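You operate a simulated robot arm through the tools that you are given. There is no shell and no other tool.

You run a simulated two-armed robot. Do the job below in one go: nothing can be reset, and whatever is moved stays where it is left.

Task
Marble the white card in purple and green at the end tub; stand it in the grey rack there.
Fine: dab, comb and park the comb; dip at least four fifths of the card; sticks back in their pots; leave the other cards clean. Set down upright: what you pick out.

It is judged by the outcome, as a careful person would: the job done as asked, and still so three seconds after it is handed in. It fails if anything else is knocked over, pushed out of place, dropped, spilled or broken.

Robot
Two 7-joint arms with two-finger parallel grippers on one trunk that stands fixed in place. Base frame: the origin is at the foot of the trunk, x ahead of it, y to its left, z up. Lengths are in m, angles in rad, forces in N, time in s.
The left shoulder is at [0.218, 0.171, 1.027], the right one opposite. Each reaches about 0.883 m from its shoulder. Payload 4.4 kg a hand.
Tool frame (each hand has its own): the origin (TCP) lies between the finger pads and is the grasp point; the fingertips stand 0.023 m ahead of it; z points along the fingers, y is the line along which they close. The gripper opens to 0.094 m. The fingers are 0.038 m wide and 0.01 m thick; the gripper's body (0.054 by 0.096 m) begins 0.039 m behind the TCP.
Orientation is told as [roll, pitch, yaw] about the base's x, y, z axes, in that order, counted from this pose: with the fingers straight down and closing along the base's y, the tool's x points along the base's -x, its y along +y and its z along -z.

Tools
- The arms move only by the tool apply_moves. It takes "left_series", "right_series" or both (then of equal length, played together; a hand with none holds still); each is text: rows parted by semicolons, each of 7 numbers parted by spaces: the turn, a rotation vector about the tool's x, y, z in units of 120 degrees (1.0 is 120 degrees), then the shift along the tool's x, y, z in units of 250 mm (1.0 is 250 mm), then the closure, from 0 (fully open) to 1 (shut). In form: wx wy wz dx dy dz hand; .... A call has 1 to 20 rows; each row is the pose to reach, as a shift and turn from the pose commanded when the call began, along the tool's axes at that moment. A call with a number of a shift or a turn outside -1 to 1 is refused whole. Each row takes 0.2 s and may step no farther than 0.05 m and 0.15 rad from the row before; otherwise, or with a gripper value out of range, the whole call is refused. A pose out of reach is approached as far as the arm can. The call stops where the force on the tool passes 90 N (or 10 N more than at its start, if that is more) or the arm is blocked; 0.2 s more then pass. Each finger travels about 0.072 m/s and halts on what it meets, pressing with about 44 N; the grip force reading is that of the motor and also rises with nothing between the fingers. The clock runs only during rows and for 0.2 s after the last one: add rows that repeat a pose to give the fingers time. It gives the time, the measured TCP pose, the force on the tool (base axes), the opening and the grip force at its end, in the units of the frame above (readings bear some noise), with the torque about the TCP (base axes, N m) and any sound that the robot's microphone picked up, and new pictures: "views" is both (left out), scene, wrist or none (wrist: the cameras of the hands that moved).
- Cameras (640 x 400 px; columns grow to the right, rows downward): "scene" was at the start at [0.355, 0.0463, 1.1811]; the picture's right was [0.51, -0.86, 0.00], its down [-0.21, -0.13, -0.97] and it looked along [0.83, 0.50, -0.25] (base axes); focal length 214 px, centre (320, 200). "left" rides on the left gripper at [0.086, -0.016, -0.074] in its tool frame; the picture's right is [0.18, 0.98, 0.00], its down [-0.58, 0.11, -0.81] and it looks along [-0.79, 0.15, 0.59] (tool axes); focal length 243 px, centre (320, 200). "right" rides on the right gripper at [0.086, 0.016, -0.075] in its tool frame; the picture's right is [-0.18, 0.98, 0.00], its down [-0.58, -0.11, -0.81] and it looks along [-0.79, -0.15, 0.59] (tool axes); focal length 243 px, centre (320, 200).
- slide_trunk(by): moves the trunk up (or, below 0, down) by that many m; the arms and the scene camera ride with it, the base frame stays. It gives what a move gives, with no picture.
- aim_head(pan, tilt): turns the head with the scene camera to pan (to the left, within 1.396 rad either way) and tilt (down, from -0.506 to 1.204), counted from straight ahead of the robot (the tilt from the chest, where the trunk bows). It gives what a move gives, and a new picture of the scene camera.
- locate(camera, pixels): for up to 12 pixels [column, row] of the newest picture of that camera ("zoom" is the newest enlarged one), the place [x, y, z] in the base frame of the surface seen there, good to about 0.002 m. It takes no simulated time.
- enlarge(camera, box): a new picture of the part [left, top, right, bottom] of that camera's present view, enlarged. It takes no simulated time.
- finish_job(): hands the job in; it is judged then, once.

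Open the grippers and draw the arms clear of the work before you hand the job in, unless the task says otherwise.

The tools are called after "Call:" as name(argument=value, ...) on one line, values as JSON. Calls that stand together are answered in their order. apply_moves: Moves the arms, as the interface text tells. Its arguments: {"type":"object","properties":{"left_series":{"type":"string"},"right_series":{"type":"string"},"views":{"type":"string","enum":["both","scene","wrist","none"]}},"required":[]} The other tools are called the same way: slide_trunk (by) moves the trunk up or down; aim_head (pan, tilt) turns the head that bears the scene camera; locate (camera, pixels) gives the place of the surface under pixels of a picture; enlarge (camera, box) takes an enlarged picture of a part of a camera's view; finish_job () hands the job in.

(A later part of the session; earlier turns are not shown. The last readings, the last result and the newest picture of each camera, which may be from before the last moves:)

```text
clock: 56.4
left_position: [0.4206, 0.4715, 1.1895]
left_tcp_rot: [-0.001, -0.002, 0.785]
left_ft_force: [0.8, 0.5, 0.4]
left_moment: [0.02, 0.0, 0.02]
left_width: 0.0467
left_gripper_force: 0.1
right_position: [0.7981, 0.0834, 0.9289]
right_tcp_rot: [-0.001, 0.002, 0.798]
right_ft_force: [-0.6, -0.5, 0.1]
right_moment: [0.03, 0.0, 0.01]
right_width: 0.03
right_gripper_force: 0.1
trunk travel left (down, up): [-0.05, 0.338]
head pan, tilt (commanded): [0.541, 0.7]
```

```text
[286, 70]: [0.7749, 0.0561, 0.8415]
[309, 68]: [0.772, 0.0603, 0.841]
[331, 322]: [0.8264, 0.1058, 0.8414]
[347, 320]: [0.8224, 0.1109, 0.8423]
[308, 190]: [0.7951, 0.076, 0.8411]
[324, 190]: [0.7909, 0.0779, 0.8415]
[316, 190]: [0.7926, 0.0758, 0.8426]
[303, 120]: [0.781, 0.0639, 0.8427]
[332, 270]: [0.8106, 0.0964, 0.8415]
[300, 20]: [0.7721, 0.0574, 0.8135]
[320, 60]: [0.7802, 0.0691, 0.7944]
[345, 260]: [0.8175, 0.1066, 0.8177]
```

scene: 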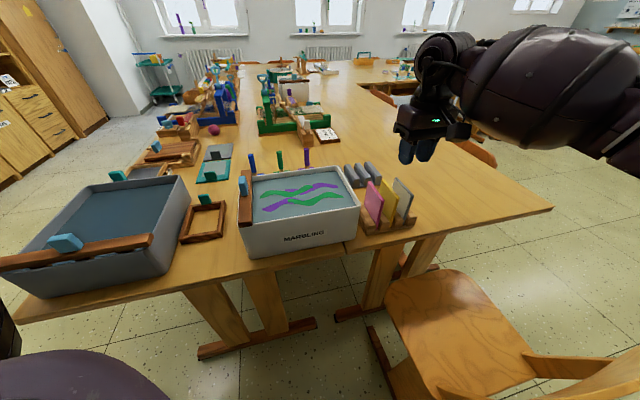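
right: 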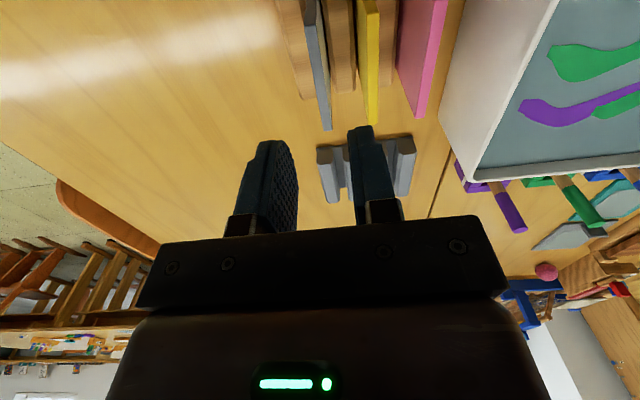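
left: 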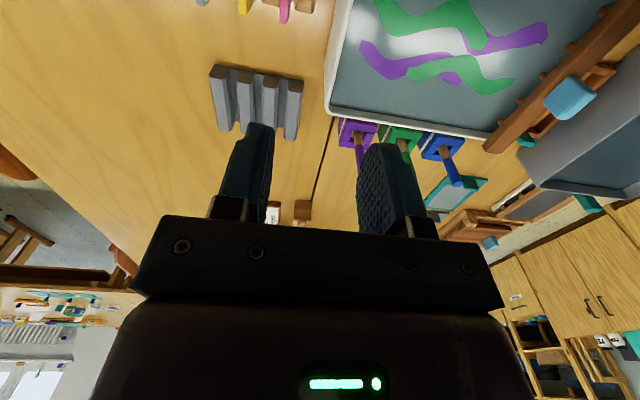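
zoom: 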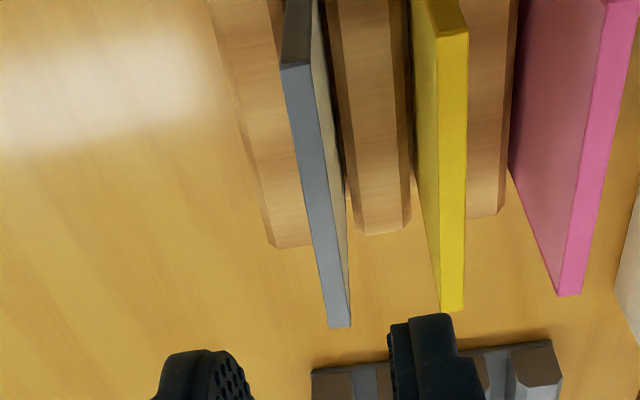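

Card centre ≈(0.799,0.083), aligned with the hand. I descend so the fingertips overlap the top ~14 mm of the card (TCP z≈0.851).

Call:
apply_moves(right_series="0 0 0.004 -0.002 -0.002 0.1 0.68; 0 0 0.004 -0.002 -0.002 0.2 0.68; 0 0 0.004 -0.002 -0.002 0.28 0.68; 0 0 0.004 -0.002 -0.002 0.31 0.68; 0 0 0.004 -0.002 -0.002 0.31 0.68", views="both")

Call:
enlarge(camera="right", box=[230, 40, 410, 240])

Call:
enlarge(camera="scene", box=[350, 150, 450, 250])

```text
clock: 57.6
left_position: [0.423, 0.4708, 1.191]
left_tcp_rot: [-0.001, -0.003, 0.786]
left_ft_force: [-0.4, -0.8, -0.4]
left_moment: [-0.03, 0.01, -0.01]
left_width: 0.047
left_gripper_force: 0.0
right_position: [0.7982, 0.0818, 0.8515]
right_tcp_rot: [-0.002, 0.003, 0.791]
right_ft_force: [0.5, -0.5, 0.1]
right_moment: [-0.01, 0.05, 0.01]
right_width: 0.0298
right_gripper_force: 0.1
trunk travel left (down, up): [-0.05, 0.338]
head pan, tilt (commanded): [0.541, 0.7]
```

scene: 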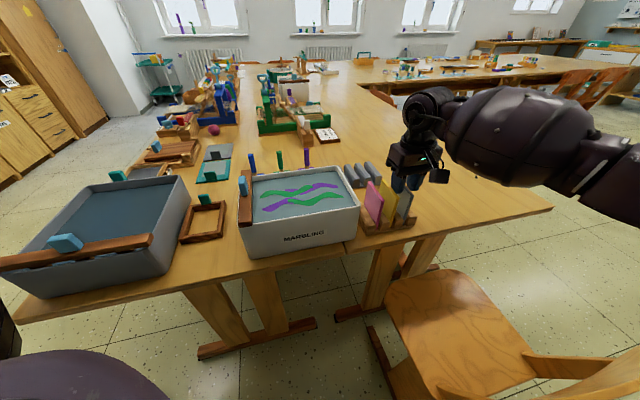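
right: 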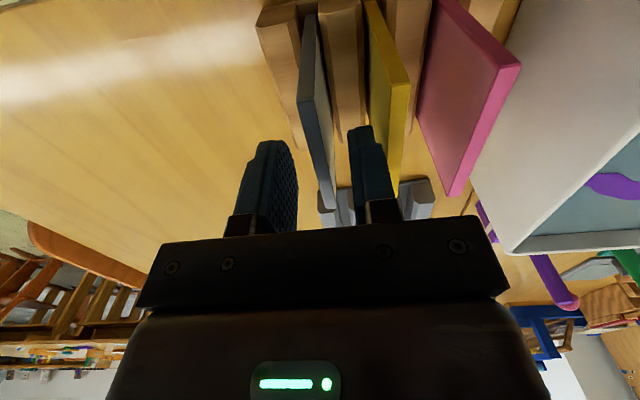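

```text
2.00 times, centred on (320, 140) of right
```

zoom: 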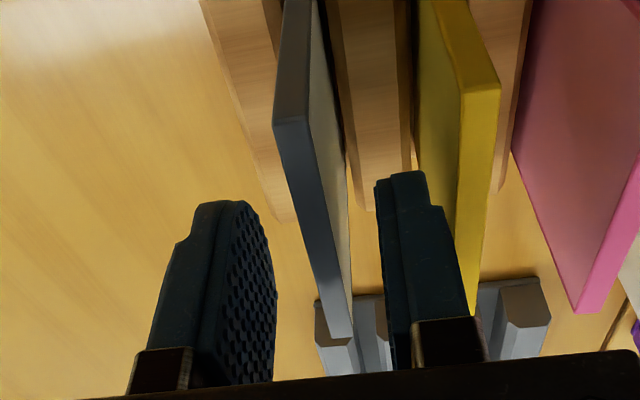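

```text
4.00 times, centred on (400, 200) of scene
```

zoom: 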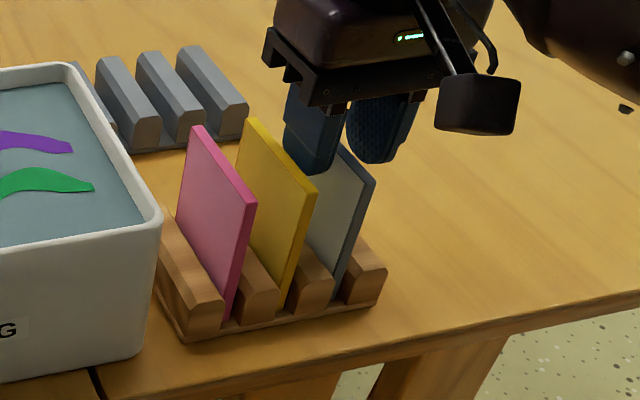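

The white card stands between the fingers, clear of the yellow card. I close.

Call:
apply_moves(right_series="0 0 0 0 0 0 0.8; 0 0 0 0 0 0 0.9; 0 0 0 0 0 0 1; 0 0 0 0 0 0 1; 0 0 0 0 0 0 1", views="both")

Call:
enlarge(camera="scene", box=[350, 150, 450, 250])

```text
clock: 58.8
left_position: [0.4209, 0.4721, 1.1902]
left_tcp_rot: [-0.003, -0.002, 0.786]
left_ft_force: [-0.5, 0.1, 0.8]
left_moment: [-0.03, -0.01, 0.02]
left_width: 0.047
left_gripper_force: 0.0
right_position: [0.7984, 0.0834, 0.8534]
right_tcp_rot: [-0.001, 0.003, 0.791]
right_ft_force: [-0.2, -0.5, 0.5]
right_moment: [0.01, 0.0, -0.03]
right_width: 0.0048
right_gripper_force: 43.7
trunk travel left (down, up): [-0.05, 0.338]
head pan, tilt (commanded): [0.541, 0.7]
```

scene: 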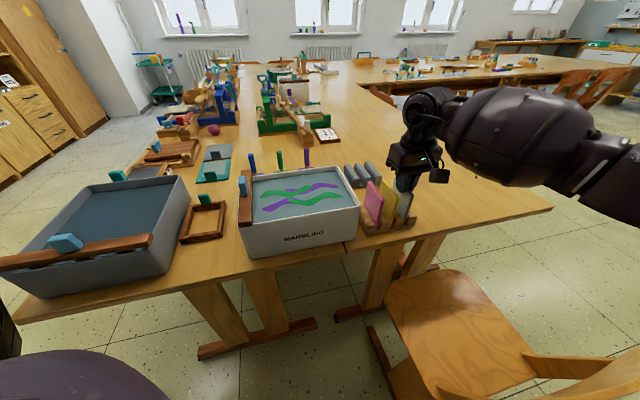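
right: 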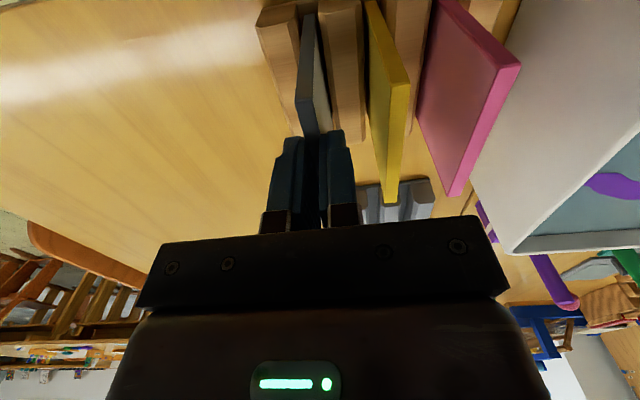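

```text
4.00 times, centred on (400, 200) of scene
```

zoom: 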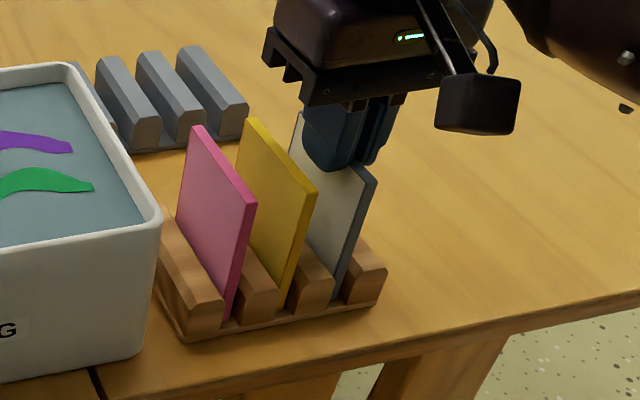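

Gripped (4.8 mm thick). I lift it straight up 0.155 m out of the rack.

Call:
apply_moves(right_series="0 0 0 0 0 -0.05 1; 0 0 0 0 0 -0.14 1; 0 0 0 0 0 -0.26 1; 0 0 0 0 0 -0.38 1; 0 0 0 0 0 -0.5 1; 0 0 0 0 0 -0.62 1; 0 0 0 0 0 -0.62 1", views="both")

Call:
enlarge(camera="scene", box=[340, 90, 460, 240])

```text
clock: 60.4
left_position: [0.4216, 0.4712, 1.1887]
left_tcp_rot: [-0.003, 0.0, 0.787]
left_ft_force: [-0.3, 0.0, -0.5]
left_moment: [0.02, -0.01, 0.01]
left_width: 0.047
left_gripper_force: 0.1
right_position: [0.798, 0.0815, 1.0069]
right_tcp_rot: [0.0, 0.005, 0.791]
right_ft_force: [-0.1, -0.3, -0.7]
right_moment: [-0.02, 0.0, 0.04]
right_width: 0.0048
right_gripper_force: 43.5
trunk travel left (down, up): [-0.05, 0.338]
head pan, tilt (commanded): [0.541, 0.7]
```

scene: 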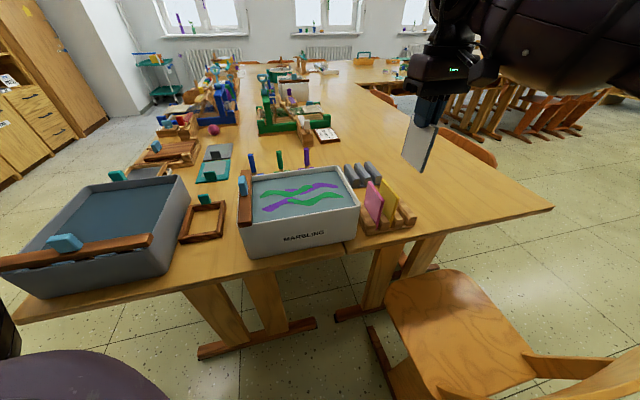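
right: 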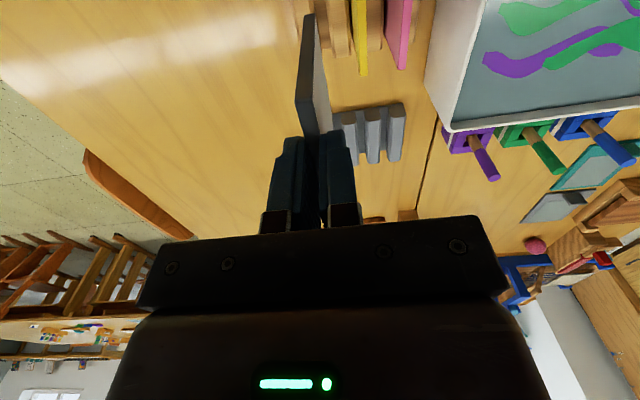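

```text
2.67 times, centred on (400, 165) of scene
```

zoom: 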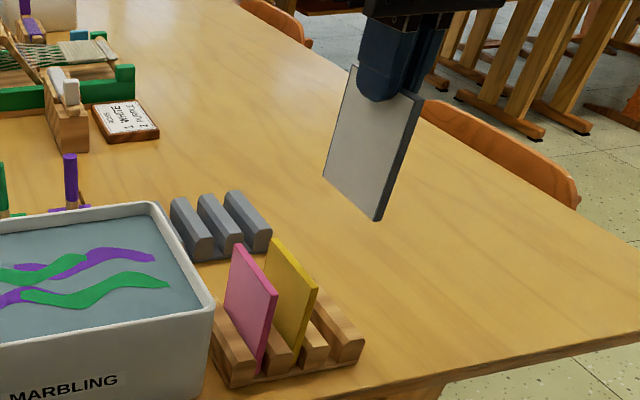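

The card hangs cleanly. I locate its corners and the fingertip to learn its height and the hold.

Call:
locate(camera="zoom", pixels=[[374, 214], [327, 174], [356, 72], [412, 98], [350, 190], [345, 120], [376, 98], [380, 208], [418, 98], [360, 205]])

```text
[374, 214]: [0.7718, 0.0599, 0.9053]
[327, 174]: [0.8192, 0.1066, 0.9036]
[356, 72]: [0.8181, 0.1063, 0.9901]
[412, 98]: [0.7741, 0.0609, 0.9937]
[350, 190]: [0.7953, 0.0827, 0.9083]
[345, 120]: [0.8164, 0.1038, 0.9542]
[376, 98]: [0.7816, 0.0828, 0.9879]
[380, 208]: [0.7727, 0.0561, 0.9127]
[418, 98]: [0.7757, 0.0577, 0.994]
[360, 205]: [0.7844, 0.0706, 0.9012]
```

Card is ≈95 mm tall (bottom z 0.9015, top 0.9965), fingertips overlap ~12 mm, so about 0.0825 m can go under. I carry it over the tub to u≈0.66, v≈0.265 at this height.

Call:
apply_moves(right_series="0 0 0 -0.02 0.14 0 1; 0 0 0 -0.045 0.3 0 1; 0 0 0 -0.07 0.46 0 1; 0 0 0 -0.095 0.62 0 1; 0 0 0 -0.12 0.78 0 1; 0 0 0 -0.14 0.9 0 1; 0 0 0 -0.148 0.964 0 1; 0 0 0 -0.148 0.964 0 1", views="both")

Call:
enlarge(camera="scene", box=[220, 80, 420, 260])

```text
clock: 62.4
left_position: [0.4211, 0.4709, 1.1891]
left_tcp_rot: [-0.002, -0.001, 0.786]
left_ft_force: [1.3, -0.4, 0.4]
left_moment: [0.01, 0.01, -0.01]
left_width: 0.047
left_gripper_force: 0.1
right_position: [0.6808, 0.256, 1.0102]
right_tcp_rot: [-0.012, -0.001, 0.737]
right_ft_force: [-0.3, 0.1, -0.8]
right_moment: [-0.02, 0.03, 0.02]
right_width: 0.0049
right_gripper_force: 44.1
trunk travel left (down, up): [-0.05, 0.338]
head pan, tilt (commanded): [0.541, 0.7]
stopped in row 8 (right hand): the arm was blocked; the commanded pose is now the measured one
```

scene: 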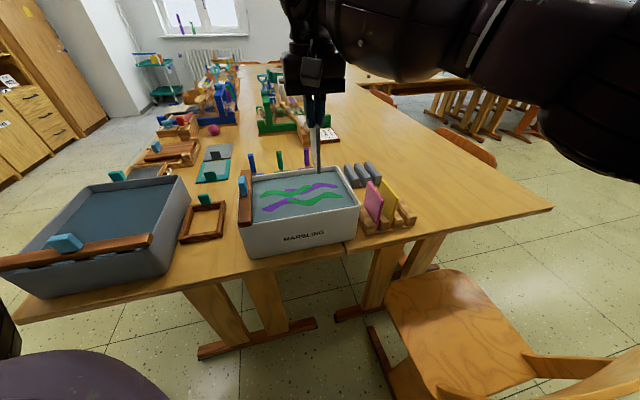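
right: 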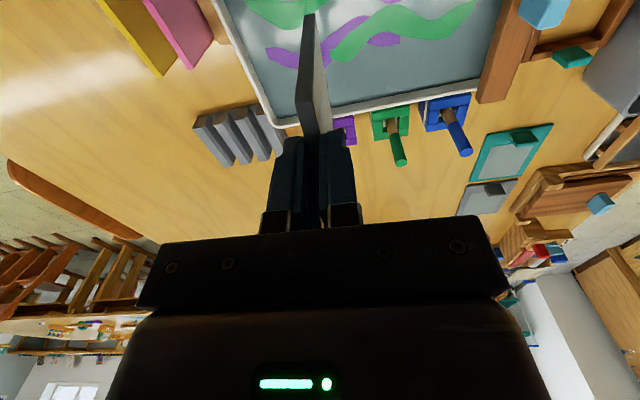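

```text
2.22 times, centred on (320, 170) of scene
```

zoom: 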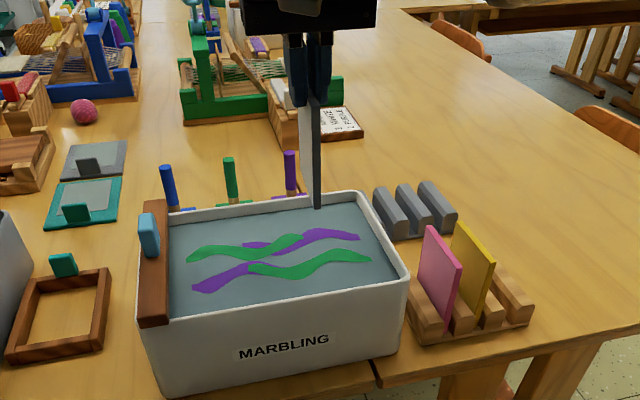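

The arm came to its limit at v≈0.300 (yaw 0.737), with the card over the tub. That's an acceptable dipping place; I check where the colour bands lie relative to it.

Call:
locate(camera="zoom", pixels=[[357, 238], [330, 233], [300, 240], [369, 256], [340, 258], [300, 272], [260, 267], [200, 288], [190, 258], [316, 205], [395, 278], [370, 200]])

```text
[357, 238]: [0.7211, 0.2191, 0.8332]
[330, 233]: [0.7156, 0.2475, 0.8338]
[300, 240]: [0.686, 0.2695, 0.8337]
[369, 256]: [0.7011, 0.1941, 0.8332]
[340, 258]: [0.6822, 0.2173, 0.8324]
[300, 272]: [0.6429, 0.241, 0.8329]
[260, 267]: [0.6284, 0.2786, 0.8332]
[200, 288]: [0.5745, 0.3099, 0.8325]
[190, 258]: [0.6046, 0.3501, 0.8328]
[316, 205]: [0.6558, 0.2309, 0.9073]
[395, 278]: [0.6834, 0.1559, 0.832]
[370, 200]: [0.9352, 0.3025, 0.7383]
```

Both bands cross v≈0.31 (purple at u≈0.68, green at u≈0.635), inside the card's width. I back off to v≈0.31, straighten the hand, and lower until the card's foot is just above the rim.

Call:
apply_moves(right_series="-0.002 -0.002 -0.009 0 -0.024 0 1; -0.0042 -0.0039 -0.018 0 -0.044 0 1; -0.0042 -0.0039 -0.018 0 -0.044 0.06 1; -0.0042 -0.0039 -0.018 0 -0.044 0.14 1; -0.0042 -0.0039 -0.018 0 -0.044 0.2 1; -0.0042 -0.0039 -0.018 0 -0.044 0.2 1", views="both")

Call:
enlarge(camera="scene", box=[220, 100, 420, 260])

```text
clock: 63.8
left_position: [0.4205, 0.4709, 1.1904]
left_tcp_rot: [-0.002, -0.001, 0.786]
left_ft_force: [-0.2, 0.1, 0.3]
left_moment: [-0.02, -0.02, 0.03]
left_width: 0.047
left_gripper_force: 0.0
right_position: [0.6835, 0.2524, 0.9592]
right_tcp_rot: [0.0, -0.007, 0.784]
right_ft_force: [-0.6, 0.1, 0.5]
right_moment: [-0.03, 0.06, 0.0]
right_width: 0.0047
right_gripper_force: 44.3
trunk travel left (down, up): [-0.05, 0.338]
head pan, tilt (commanded): [0.541, 0.7]
```

scene: 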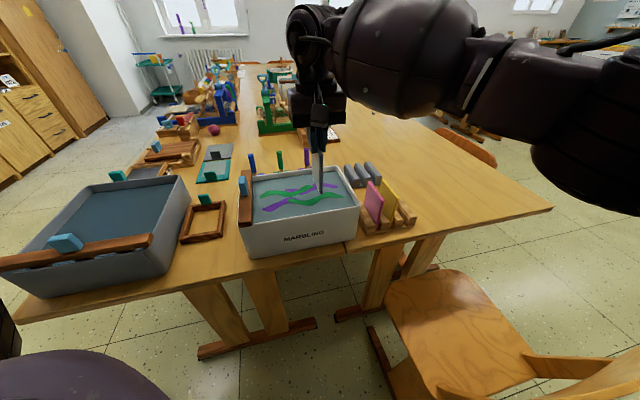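
right: 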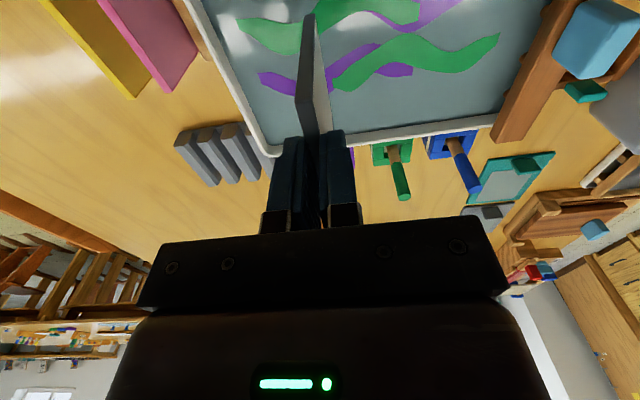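

```text
2.50 times, centred on (320, 180) of scene
```

zoom: 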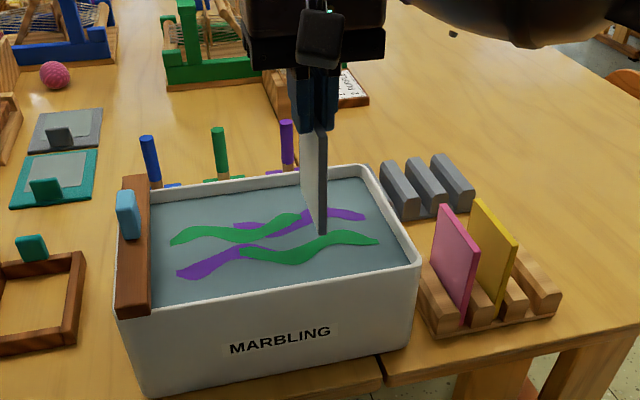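

The card hangs over both bands at v≈0.305, foot at z≈0.854. I dip it to about foot z 0.771 first and check the force.

Call:
apply_moves(right_series="0 0 0 0 0 0.06 1; 0 0 0 0 0 0.12 1; 0 0 0 0 0 0.18 1; 0 0 0 0 0 0.24 1; 0 0 0 0 0 0.29 1; 0 0 0 0 0 0.33 1", views="scene")

Call:
enlarge(camera="scene", box=[220, 100, 420, 260])

```text
clock: 65.2
left_position: [0.4216, 0.4712, 1.1891]
left_tcp_rot: [-0.003, 0.0, 0.787]
left_ft_force: [0.9, 0.1, 0.6]
left_moment: [0.02, -0.02, 0.04]
left_width: 0.0472
left_gripper_force: 0.0
right_position: [0.6833, 0.254, 0.8769]
right_tcp_rot: [-0.002, -0.011, 0.786]
right_ft_force: [-0.1, -0.3, -0.3]
right_moment: [0.0, 0.01, -0.01]
right_width: 0.0048
right_gripper_force: 44.6
trunk travel left (down, up): [-0.05, 0.338]
head pan, tilt (commanded): [0.541, 0.7]
```

scene: 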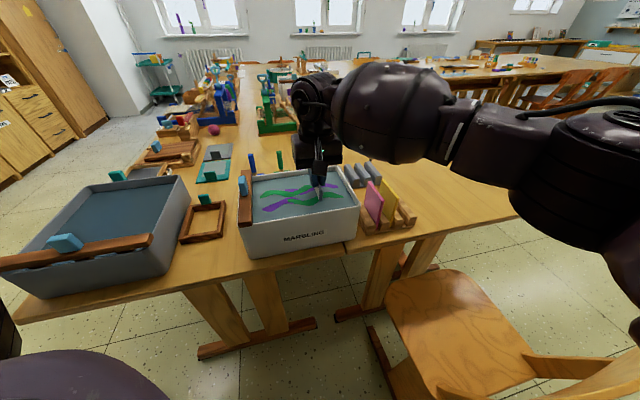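

```text
2.50 times, centred on (320, 180) of scene
```

zoom: 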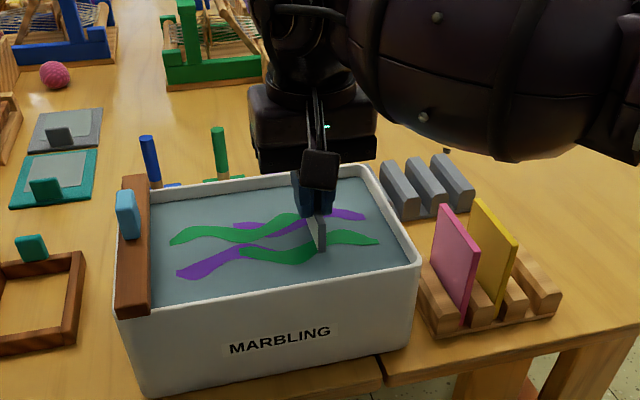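

No contact force yet. I lower the last 2 cm in small steps, to a dip of about 0.081 m (TCP z≈0.857), and hold briefly.

Call:
apply_moves(right_series="0 0 0 0 0 0.02 1; 0 0 0 0 0 0.04 1; 0 0 0 0 0 0.056 1; 0 0 0 0 0 0.068 1; 0 0 0 0 0 0.078 1; 0 0 0 0 0 0.078 1; 0 0 0 0 0 0.078 1", views="both")

Call:
enlarge(camera="scene", box=[270, 140, 370, 240])

Call:
enlarge(camera="right", box=[220, 0, 420, 240])

```text
clock: 66.8
left_position: [0.4214, 0.4701, 1.1883]
left_tcp_rot: [-0.001, -0.002, 0.786]
left_ft_force: [-1.1, 0.3, 0.7]
left_moment: [0.02, 0.02, 0.0]
left_width: 0.0471
left_gripper_force: 0.2
right_position: [0.6844, 0.2531, 0.8566]
right_tcp_rot: [-0.002, -0.007, 0.785]
right_ft_force: [0.2, -0.5, -0.3]
right_moment: [0.0, 0.01, 0.02]
right_width: 0.0048
right_gripper_force: 44.3
trunk travel left (down, up): [-0.05, 0.338]
head pan, tilt (commanded): [0.541, 0.7]
```

scene: 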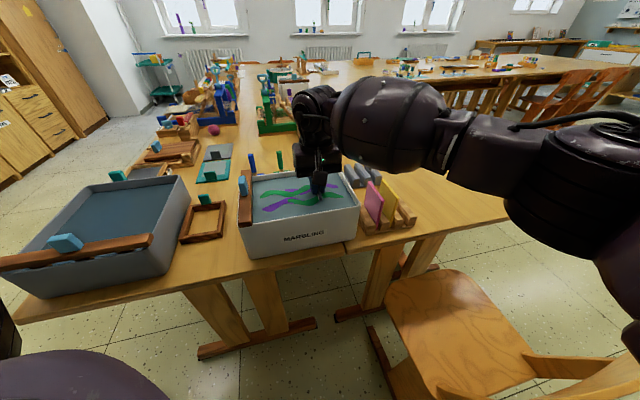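
right: 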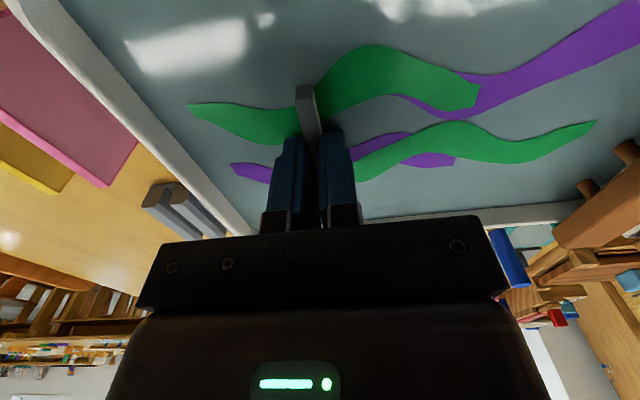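

```text
4.00 times, centred on (320, 190) of scene
```

zoom: 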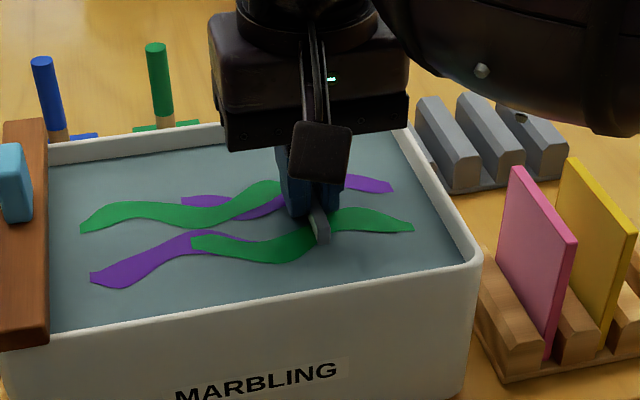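

```text
1.67 times, centred on (320, 120) of right
```

zoom: 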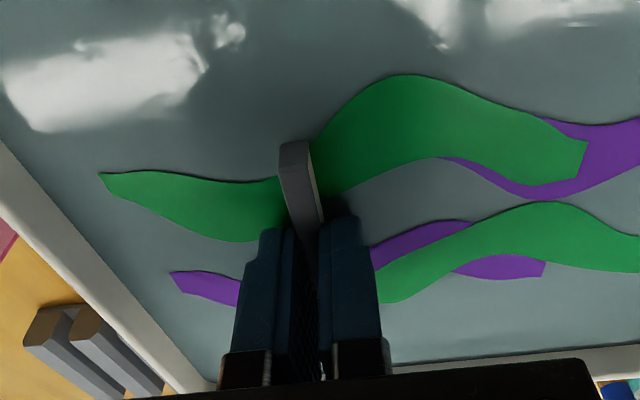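

About a centimetre of the card is left above the surface. I check the card's top height.

Call:
locate(camera="zoom", pixels=[[294, 143], [290, 165], [307, 220], [300, 190], [250, 190], [350, 180]])

```text
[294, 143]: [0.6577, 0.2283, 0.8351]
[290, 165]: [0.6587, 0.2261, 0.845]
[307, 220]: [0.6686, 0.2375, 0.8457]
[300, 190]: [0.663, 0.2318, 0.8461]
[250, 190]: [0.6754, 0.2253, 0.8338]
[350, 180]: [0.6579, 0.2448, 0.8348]
```

Card top is 13 mm above the surface, i.e. ~86 % dipped. I lift it slowly and let it drain above the tub.

Call:
apply_moves(right_series="0 0 0 0 0 -0.06 1; 0 0 0 0 0 -0.12 1; 0 0 0 0 0 -0.18 1; 0 0 0 0 0 -0.24 1; 0 0 0 0 0 -0.3 1; 0 0 0 0 0 -0.36 1; 0 0 0 0 0 -0.42 1; 0 0 0 0 0 -0.48 1; 0 0 0 0 0 -0.54 1; 0 0 0 0 0 -0.54 1; 0 0 0 0 0 -0.54 1; 0 0 0 0 0 -0.54 1; 0 0 0 0 0 -0.54 1", views="both")

Call:
enlarge(camera="scene", box=[260, 100, 400, 240])

Call:
enlarge(camera="right", box=[220, 0, 420, 200])

```text
clock: 69.6
left_position: [0.4211, 0.4719, 1.1908]
left_tcp_rot: [-0.003, 0.001, 0.785]
left_ft_force: [-0.7, -0.2, -0.7]
left_moment: [0.02, 0.01, 0.01]
left_width: 0.0469
left_gripper_force: 0.0
right_position: [0.6828, 0.2526, 0.9921]
right_tcp_rot: [-0.001, -0.008, 0.786]
right_ft_force: [-1.0, 0.9, -0.4]
right_moment: [0.0, 0.01, 0.02]
right_width: 0.0052
right_gripper_force: 44.3
trunk travel left (down, up): [-0.05, 0.338]
head pan, tilt (commanded): [0.541, 0.7]
```

scene: 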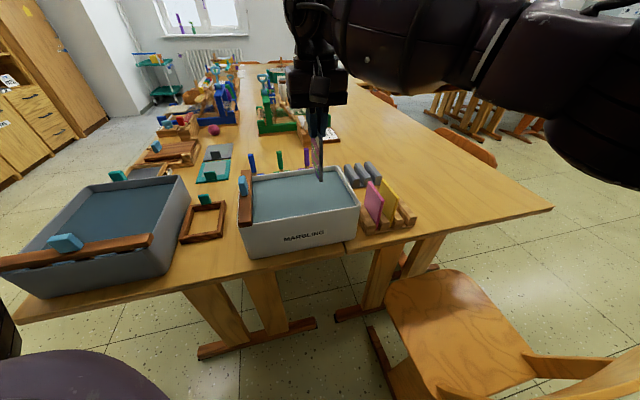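
right: 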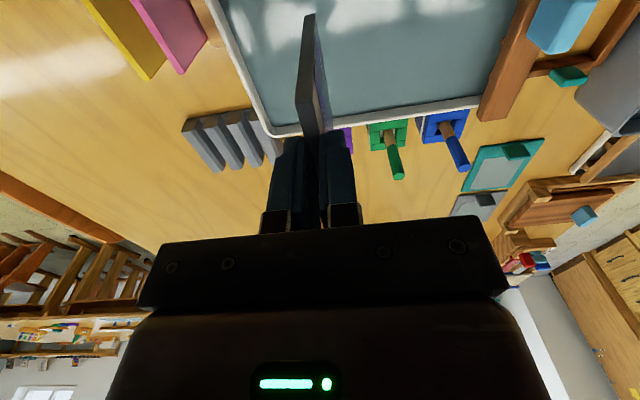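

```text
2.86 times, centred on (330, 170) of scene
```

zoom: 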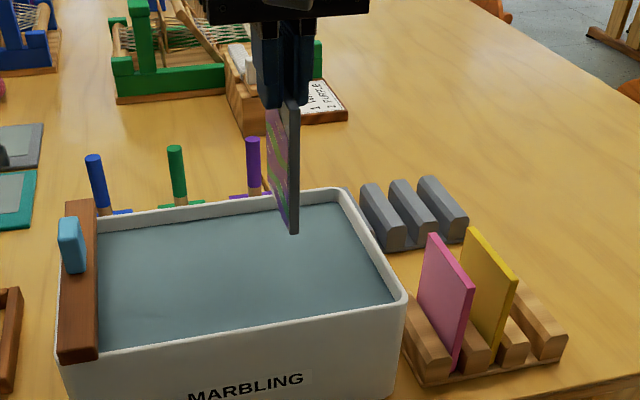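

```text
2.00 times, centred on (320, 100) of right
```

zoom: 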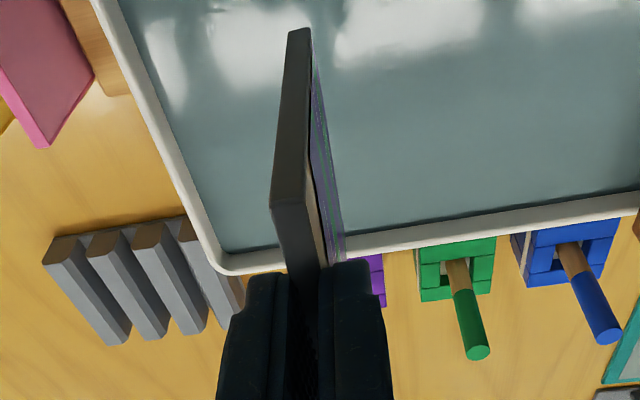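

The card came out marbled in purple and green and the tub surface is clear. Now I look closely at the grey rack for the slot geometry.

Call:
enlarge(camera="right", box=[170, 95, 290, 185])

Call:
locate(camera="zoom", pixels=[[100, 130], [190, 130], [280, 120], [380, 110], [230, 340], [340, 330], [430, 320], [170, 230], [250, 230], [330, 220], [215, 240], [300, 230]])

Call:
enlarge(camera="scene", box=[335, 145, 435, 245])

```text
4.44 times, centred on (230, 140) of right
```

zoom: 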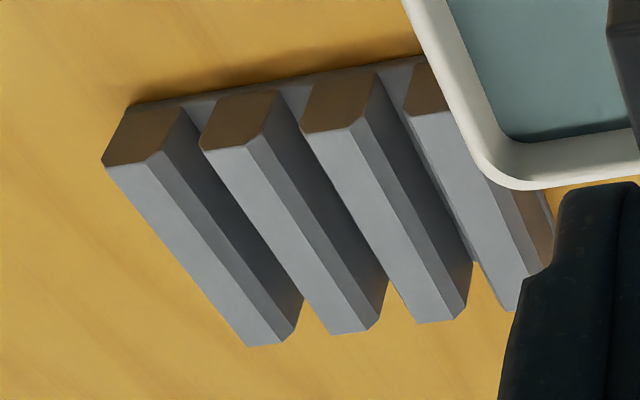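

```text
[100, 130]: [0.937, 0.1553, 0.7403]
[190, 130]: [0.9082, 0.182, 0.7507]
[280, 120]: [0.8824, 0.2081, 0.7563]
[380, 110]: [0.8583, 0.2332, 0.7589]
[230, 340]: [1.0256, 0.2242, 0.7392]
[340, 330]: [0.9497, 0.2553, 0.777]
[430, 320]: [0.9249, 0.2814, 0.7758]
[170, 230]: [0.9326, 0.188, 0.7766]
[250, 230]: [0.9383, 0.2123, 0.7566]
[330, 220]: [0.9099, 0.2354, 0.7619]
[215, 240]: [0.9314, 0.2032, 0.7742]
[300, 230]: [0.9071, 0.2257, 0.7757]
```

```text
4.00 times, centred on (385, 195) of scene
```

zoom: 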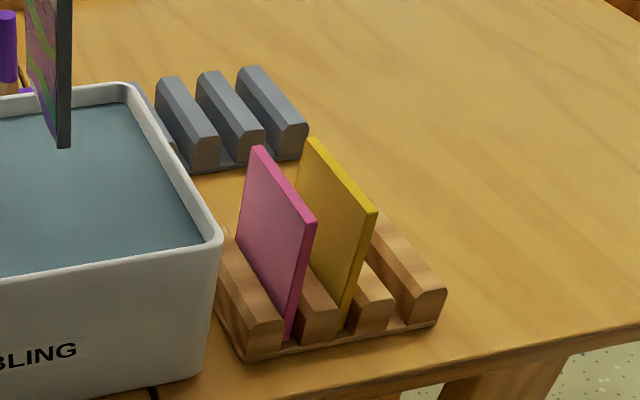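

I retake the right close-up to locate points on the bars' flat tops.

Call:
enlarge(camera="right", box=[170, 95, 290, 185])

Call:
locate(camera="zoom", pixels=[[108, 168], [146, 163], [278, 336], [252, 342], [208, 153], [245, 147], [362, 325], [337, 328], [310, 136], [345, 132], [450, 313], [422, 317]])

Call:
locate(camera="zoom", pixels=[[412, 115], [448, 112], [505, 300], [205, 175], [300, 155], [395, 130], [240, 225], [205, 185], [300, 165], [400, 145], [180, 145], [280, 130]])

```text
4.44 times, centred on (230, 140) of right
```

zoom: 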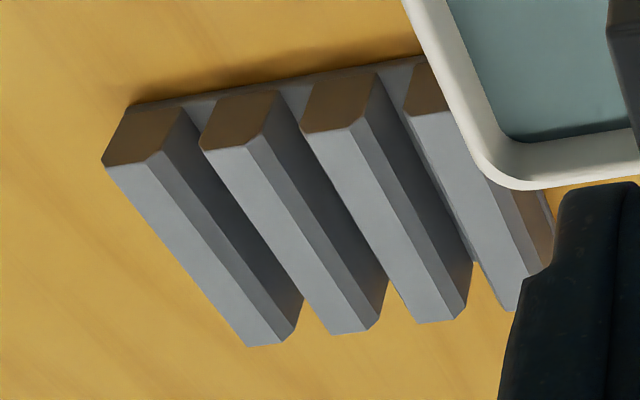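

```text
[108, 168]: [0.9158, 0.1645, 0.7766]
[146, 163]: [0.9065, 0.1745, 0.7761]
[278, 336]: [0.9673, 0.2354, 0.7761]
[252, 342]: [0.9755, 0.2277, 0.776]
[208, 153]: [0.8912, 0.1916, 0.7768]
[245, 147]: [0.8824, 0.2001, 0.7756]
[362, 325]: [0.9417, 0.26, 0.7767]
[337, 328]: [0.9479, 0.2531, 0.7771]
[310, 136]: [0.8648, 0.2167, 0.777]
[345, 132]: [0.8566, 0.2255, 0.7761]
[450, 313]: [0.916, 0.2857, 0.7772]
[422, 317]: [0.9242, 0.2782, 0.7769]
```

```text
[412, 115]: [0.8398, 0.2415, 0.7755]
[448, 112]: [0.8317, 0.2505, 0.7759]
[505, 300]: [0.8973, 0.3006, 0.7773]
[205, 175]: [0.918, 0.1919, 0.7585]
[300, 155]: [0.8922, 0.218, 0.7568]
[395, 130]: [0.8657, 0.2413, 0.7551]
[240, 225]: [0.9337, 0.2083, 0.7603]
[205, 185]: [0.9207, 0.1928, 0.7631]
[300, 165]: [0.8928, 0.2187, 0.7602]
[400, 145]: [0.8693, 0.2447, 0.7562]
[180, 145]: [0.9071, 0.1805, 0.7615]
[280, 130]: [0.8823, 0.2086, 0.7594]
```

Slot directions are ≈45.8°; the middle slot's centre is about u≈0.8075, v≈0.470. I carry the card around the back right corner of the tub (clear of the other cards) toward the grey rack.

Call:
apply_moves(right_series="0 0 0 -0.08 -0.075 0 1; 0 0 0 -0.16 -0.15 0 1; 0 0 0 -0.236 -0.224 0 1; 0 0 0 -0.316 -0.324 0 1; 0 0 0 -0.396 -0.424 0 1; 0 0 0 -0.476 -0.524 0 1; 0 0 0 -0.5 -0.554 0 1; 0 0 0 -0.5 -0.554 0 1", views="both")

```text
clock: 70.6
left_position: [0.4207, 0.4717, 1.1893]
left_tcp_rot: [-0.002, -0.002, 0.786]
left_ft_force: [0.2, 0.1, -1.0]
left_moment: [-0.03, -0.03, 0.0]
left_width: 0.0469
left_gripper_force: 0.1
right_position: [0.8583, 0.1467, 1.0112]
right_tcp_rot: [-0.006, -0.037, 0.608]
right_ft_force: [-0.8, -0.3, 0.7]
right_moment: [0.0, -0.04, -0.03]
right_width: 0.0049
right_gripper_force: 43.8
right hand out of reach, approached as far as the arm can: row 4
trunk travel left (down, up): [-0.05, 0.338]
head pan, tilt (commanded): [0.541, 0.7]
stopped in row 4 (right hand): the arm was blocked; the commanded pose is now the measured one
```

scene: 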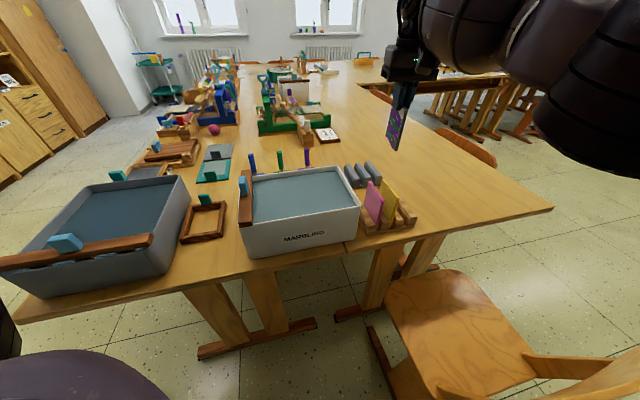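
right: 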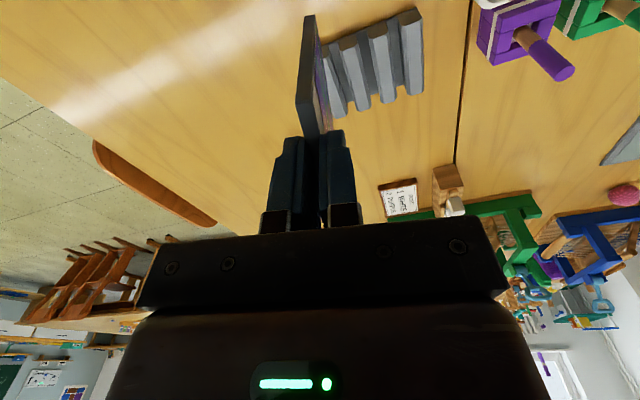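

The arm swung to (0.858,0.147) near full stretch, so an upright hand is close to its reach limit there. I raise the trunk so the shoulder is level with the wrist, which gives more horizontal reach and lets me use the trunk for a straight lowering later.

Call:
slide_trunk(by=0.12)

```text
clock: 72.1
left_position: [0.4237, 0.4724, 1.3082]
left_tcp_rot: [0.0, 0.002, 0.785]
left_ft_force: [-0.3, 0.0, -0.3]
left_moment: [0.02, 0.04, -0.01]
left_width: 0.0469
left_gripper_force: 0.0
right_position: [0.726, 0.1422, 1.3965]
right_tcp_rot: [-0.245, -0.372, 0.65]
right_ft_force: [-0.2, -0.1, 0.1]
right_moment: [-0.03, 0.01, 0.02]
right_width: 0.0049
right_gripper_force: 43.9
trunk travel left (down, up): [-0.17, 0.218]
head pan, tilt (commanded): [0.541, 0.7]
```

The right hand drifted up to (0.726,0.142,1.397) and tilted. I hold still for a moment and look.

Call:
apply_moves(right_series="0 0 0 0 0 0 1; 0 0 0 0 0 0 1", views="both")

```text
clock: 72.7
left_position: [0.4207, 0.4713, 1.3086]
left_tcp_rot: [0.0, -0.003, 0.785]
left_ft_force: [-0.9, -0.2, 0.5]
left_moment: [0.0, 0.0, 0.0]
left_width: 0.047
left_gripper_force: 0.1
right_position: [0.7228, 0.1418, 1.3992]
right_tcp_rot: [-0.247, -0.373, 0.652]
right_ft_force: [0.5, 0.5, -0.2]
right_moment: [0.0, 0.0, -0.03]
right_width: 0.0047
right_gripper_force: 43.5
trunk travel left (down, up): [-0.17, 0.218]
head pan, tilt (commanded): [0.541, 0.7]
```

scene: 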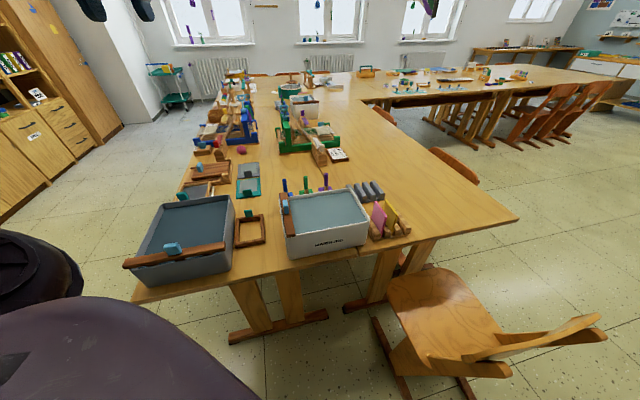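
right: 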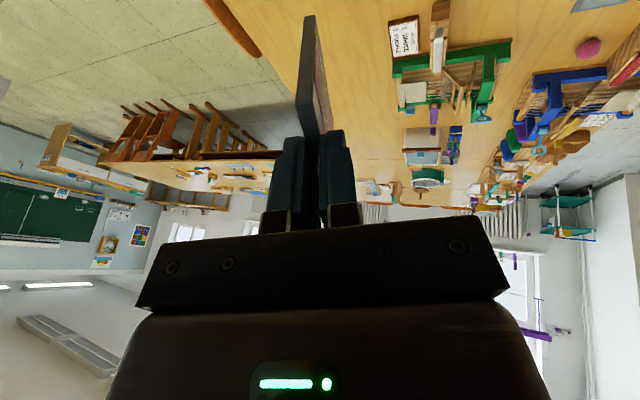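

The card is still held, high in the air. I check that nothing on the table was disturbed.

Call:
enlarge(camera="scene", box=[260, 150, 430, 270])

Call:
locate(camera="zoom", pixels=[[440, 195], [490, 205], [230, 125], [165, 135], [100, 140], [110, 165]])

```text
3.33 times, centred on (345, 210) of scene
```

zoom: 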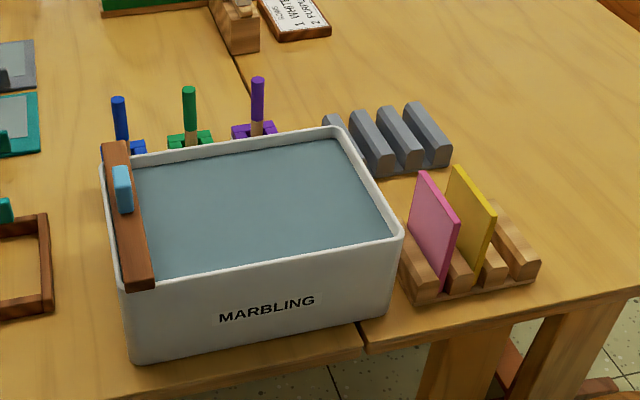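

```text
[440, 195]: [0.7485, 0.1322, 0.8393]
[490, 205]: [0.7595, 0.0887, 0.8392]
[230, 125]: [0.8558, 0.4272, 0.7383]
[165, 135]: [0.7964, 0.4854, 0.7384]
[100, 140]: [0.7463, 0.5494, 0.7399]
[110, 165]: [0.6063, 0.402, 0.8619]
```

All is in place on the table. With an upright hand the rack is at the edge of the right arm's reach, so I will lean the hand outward ~20° in the card's own plane (yaw 45.7°) to gain reach; first I bring it under control at (0.806,0.184,1.17) in that attitude.

Call:
apply_moves(right_series="-0.0178 0.0004 -0.0083 -0.001 0.0218 0.1217 1; -0.0356 0.0008 -0.0166 -0.002 0.0436 0.2434 1; -0.0534 0.0012 -0.0249 -0.003 0.0654 0.3651 1; -0.0712 0.0017 -0.0332 -0.004 0.0872 0.4868 1; -0.089 0.0021 -0.0415 -0.005 0.109 0.6085 1; -0.1068 0.0025 -0.0498 -0.006 0.1308 0.7302 1; -0.1246 0.0029 -0.0581 -0.007 0.1526 0.8519 1; -0.1424 0.0033 -0.0664 -0.008 0.1744 0.9736 1; -0.1424 0.0033 -0.0664 -0.008 0.1744 0.9736 1", views="both")

```text
clock: 74.7
left_position: [0.4215, 0.473, 1.3087]
left_tcp_rot: [-0.003, 0.002, 0.783]
left_ft_force: [-0.1, 1.1, -0.1]
left_moment: [-0.02, -0.03, 0.01]
left_width: 0.047
left_gripper_force: 0.0
right_position: [0.7862, 0.1478, 1.1509]
right_tcp_rot: [0.003, -0.338, 0.772]
right_ft_force: [-0.7, 0.2, -0.8]
right_moment: [-0.05, 0.0, 0.02]
right_width: 0.0047
right_gripper_force: 43.8
right hand out of reach, approached as far as the arm can: row 4, 5, 6, 7, 8, 9
trunk travel left (down, up): [-0.17, 0.218]
head pan, tilt (commanded): [0.541, 0.7]
```

scene: 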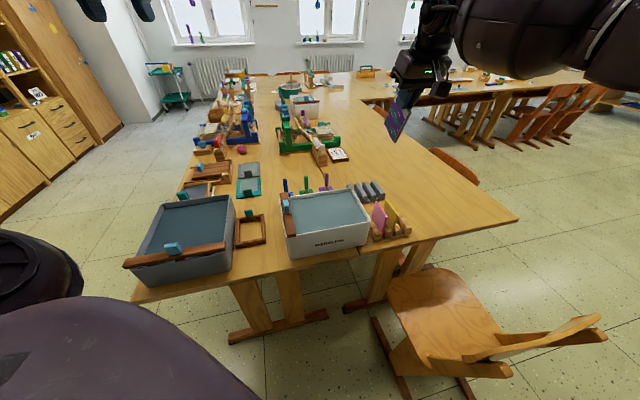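
right: 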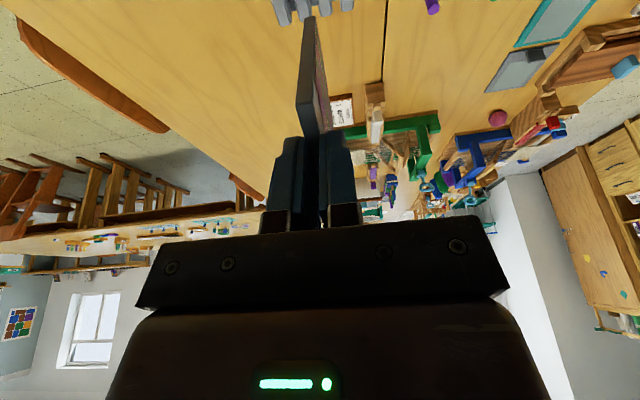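

At this height (wrist above shoulder) the tilted hand meets a limit at (0.786,0.148,1.151). I lower it by 0.10 m first, where the wrist bend eases, then try moving out.

Call:
apply_moves(right_series="0 0 0 0.0332 0 0.0944 1; 0 0 0 0.0663 0 0.1887 1; 0 0 0 0.0995 0 0.2831 1; 0 0 0 0.1326 0 0.3774 1; -0.002 -0.0026 -0.0058 0.1326 0 0.3774 1; -0.0041 -0.0053 -0.0117 0.1326 0 0.3774 1; -0.0041 -0.0053 -0.0117 0.1326 0 0.3774 1", views="scene")

```text
clock: 76.3
left_position: [0.4213, 0.4717, 1.3102]
left_tcp_rot: [-0.002, -0.003, 0.786]
left_ft_force: [-0.4, 0.0, -0.6]
left_moment: [0.04, -0.02, 0.01]
left_width: 0.047
left_gripper_force: 0.1
right_position: [0.786, 0.1422, 1.0523]
right_tcp_rot: [-0.009, -0.352, 0.84]
right_ft_force: [-1.5, -0.6, 0.2]
right_moment: [0.01, -0.02, -0.03]
right_width: 0.0049
right_gripper_force: 44.2
right hand out of reach, approached as far as the arm can: row 1
trunk travel left (down, up): [-0.17, 0.218]
head pan, tilt (commanded): [0.541, 0.7]
```

scene: 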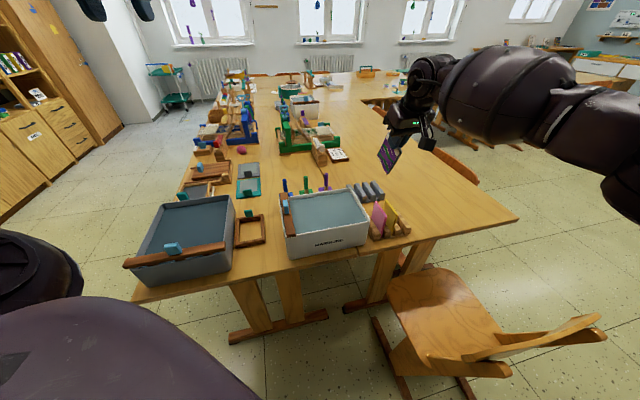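

It reached (0.786,0.142,1.052) with the tilt. I hold a moment to get settled readings before moving outward.

Call:
apply_moves(right_series="0 0 0 0 0 0 1; 0 0 0 0 0 0 1", views="wrist")

```text
clock: 76.9
left_position: [0.4213, 0.4715, 1.3102]
left_tcp_rot: [-0.001, -0.003, 0.787]
left_ft_force: [-0.1, 1.0, -0.2]
left_moment: [-0.03, 0.0, 0.05]
left_width: 0.0469
left_gripper_force: 0.1
right_position: [0.7854, 0.1429, 1.0514]
right_tcp_rot: [-0.006, -0.353, 0.838]
right_ft_force: [0.0, -0.2, 0.1]
right_moment: [-0.04, 0.0, 0.01]
right_width: 0.0049
right_gripper_force: 44.0
trunk travel left (down, up): [-0.17, 0.218]
head pan, tilt (commanded): [0.541, 0.7]
```

right: 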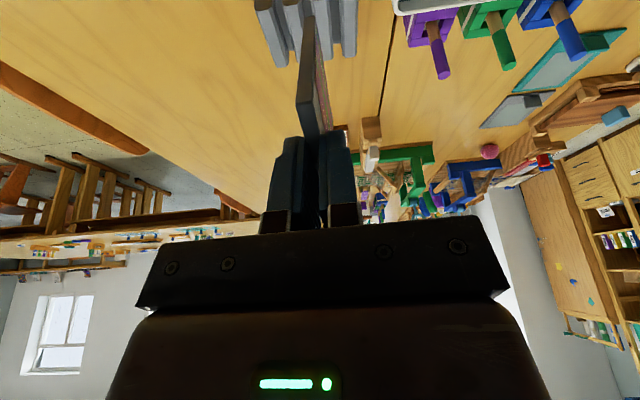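

Stable now (yaw 0.838). I move halfway outward toward the hover over the nearest slot and watch for reach warnings.

Call:
apply_moves(right_series="0.0006 0.0003 0.003 -0.0516 0.0097 0.0555 1; 0.0012 0.0006 0.006 -0.1032 0.0195 0.1111 1; 0.0018 0.0009 0.009 -0.1548 0.0292 0.1666 1; 0.0018 0.0009 0.009 -0.1548 0.0292 0.1666 1", views="scene")

```text
clock: 77.9
left_position: [0.4214, 0.4711, 1.3099]
left_tcp_rot: [-0.001, -0.003, 0.785]
left_ft_force: [0.8, 0.8, -1.3]
left_moment: [0.0, -0.02, -0.03]
left_width: 0.0471
left_gripper_force: 0.0
right_position: [0.7867, 0.1427, 1.0521]
right_tcp_rot: [-0.006, -0.352, 0.838]
right_ft_force: [-0.2, 0.0, -1.2]
right_moment: [0.01, -0.01, 0.02]
right_width: 0.0047
right_gripper_force: 44.4
right hand out of reach, approached as far as the arm can: row 1, 2, 3, 4
trunk travel left (down, up): [-0.17, 0.218]
head pan, tilt (commanded): [0.541, 0.7]
```

scene: 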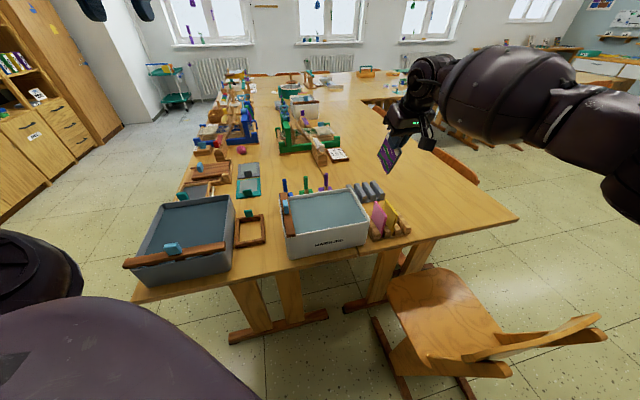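

The arm won't move outward from this configuration (a joint limit, not distance). I probe which way it is free: first turning the yaw back by 0.1 rad while rising slightly.

Call:
apply_moves(right_series="0.008 0 0.0224 0 0 0 1; 0.0165 0 0.0448 0 0 0 1; 0.0165 0 0.0448 0 0 0 1", views="none")

Call:
apply_moves(right_series="0 0 0 -0.05 0 0.02 1; 0 0 0 -0.1 0 0.04 1; 0 0 0 -0.1 0 0.04 1", views="none")

```text
clock: 78.7
left_position: [0.4212, 0.4706, 1.3101]
left_tcp_rot: [0.0, -0.002, 0.786]
left_ft_force: [-0.4, 0.3, 0.1]
left_moment: [-0.02, -0.02, 0.03]
left_width: 0.0469
left_gripper_force: 0.1
right_position: [0.7873, 0.1439, 1.0507]
right_tcp_rot: [-0.005, -0.348, 0.721]
right_ft_force: [0.6, -0.5, -0.8]
right_moment: [0.0, 0.02, 0.01]
right_width: 0.0047
right_gripper_force: 44.1
trunk travel left (down, up): [-0.17, 0.218]
head pan, tilt (commanded): [0.541, 0.7]
```

```text
clock: 79.5
left_position: [0.4213, 0.4705, 1.3086]
left_tcp_rot: [-0.003, -0.001, 0.785]
left_ft_force: [-0.4, -0.1, 0.3]
left_moment: [0.03, 0.0, 0.0]
left_width: 0.047
left_gripper_force: 0.0
right_position: [0.8065, 0.1604, 1.0513]
right_tcp_rot: [-0.004, -0.35, 0.721]
right_ft_force: [-1.1, -1.4, -0.7]
right_moment: [-0.02, -0.03, 0.01]
right_width: 0.0047
right_gripper_force: 44.2
trunk travel left (down, up): [-0.17, 0.218]
head pan, tilt (commanded): [0.541, 0.7]
```

Turning the yaw back to 0.72 freed the arm and it moved outward to (0.807,0.160). I continue to about (0.8425,0.228,1.02) in this attitude.

Call:
apply_moves(right_series="0 0 0 -0.0571 0.0271 0.0528 1; 0 0 0 -0.1142 0.0542 0.1056 1; 0 0 0 -0.1713 0.0813 0.1584 1; 0 0 0 -0.2284 0.1084 0.2112 1; 0 0 0 -0.2284 0.1084 0.2112 1", views="scene")

```text
clock: 80.7
left_position: [0.4206, 0.4749, 1.308]
left_tcp_rot: [-0.006, 0.002, 0.786]
left_ft_force: [-0.7, 1.9, -0.1]
left_moment: [-0.09, -0.01, -0.02]
left_width: 0.0471
left_gripper_force: 0.1
right_position: [0.7839, 0.2126, 1.0275]
right_tcp_rot: [-0.006, -0.348, 0.719]
right_ft_force: [1.2, -0.5, 0.2]
right_moment: [0.03, 0.1, -0.02]
right_width: 0.0048
right_gripper_force: 43.9
right hand out of reach, approached as far as the arm can: row 1, 2, 3, 4, 5
trunk travel left (down, up): [-0.17, 0.218]
head pan, tilt (commanded): [0.541, 0.7]
```

scene: 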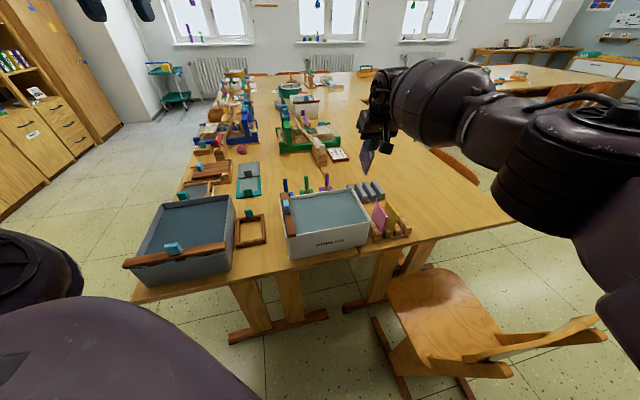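

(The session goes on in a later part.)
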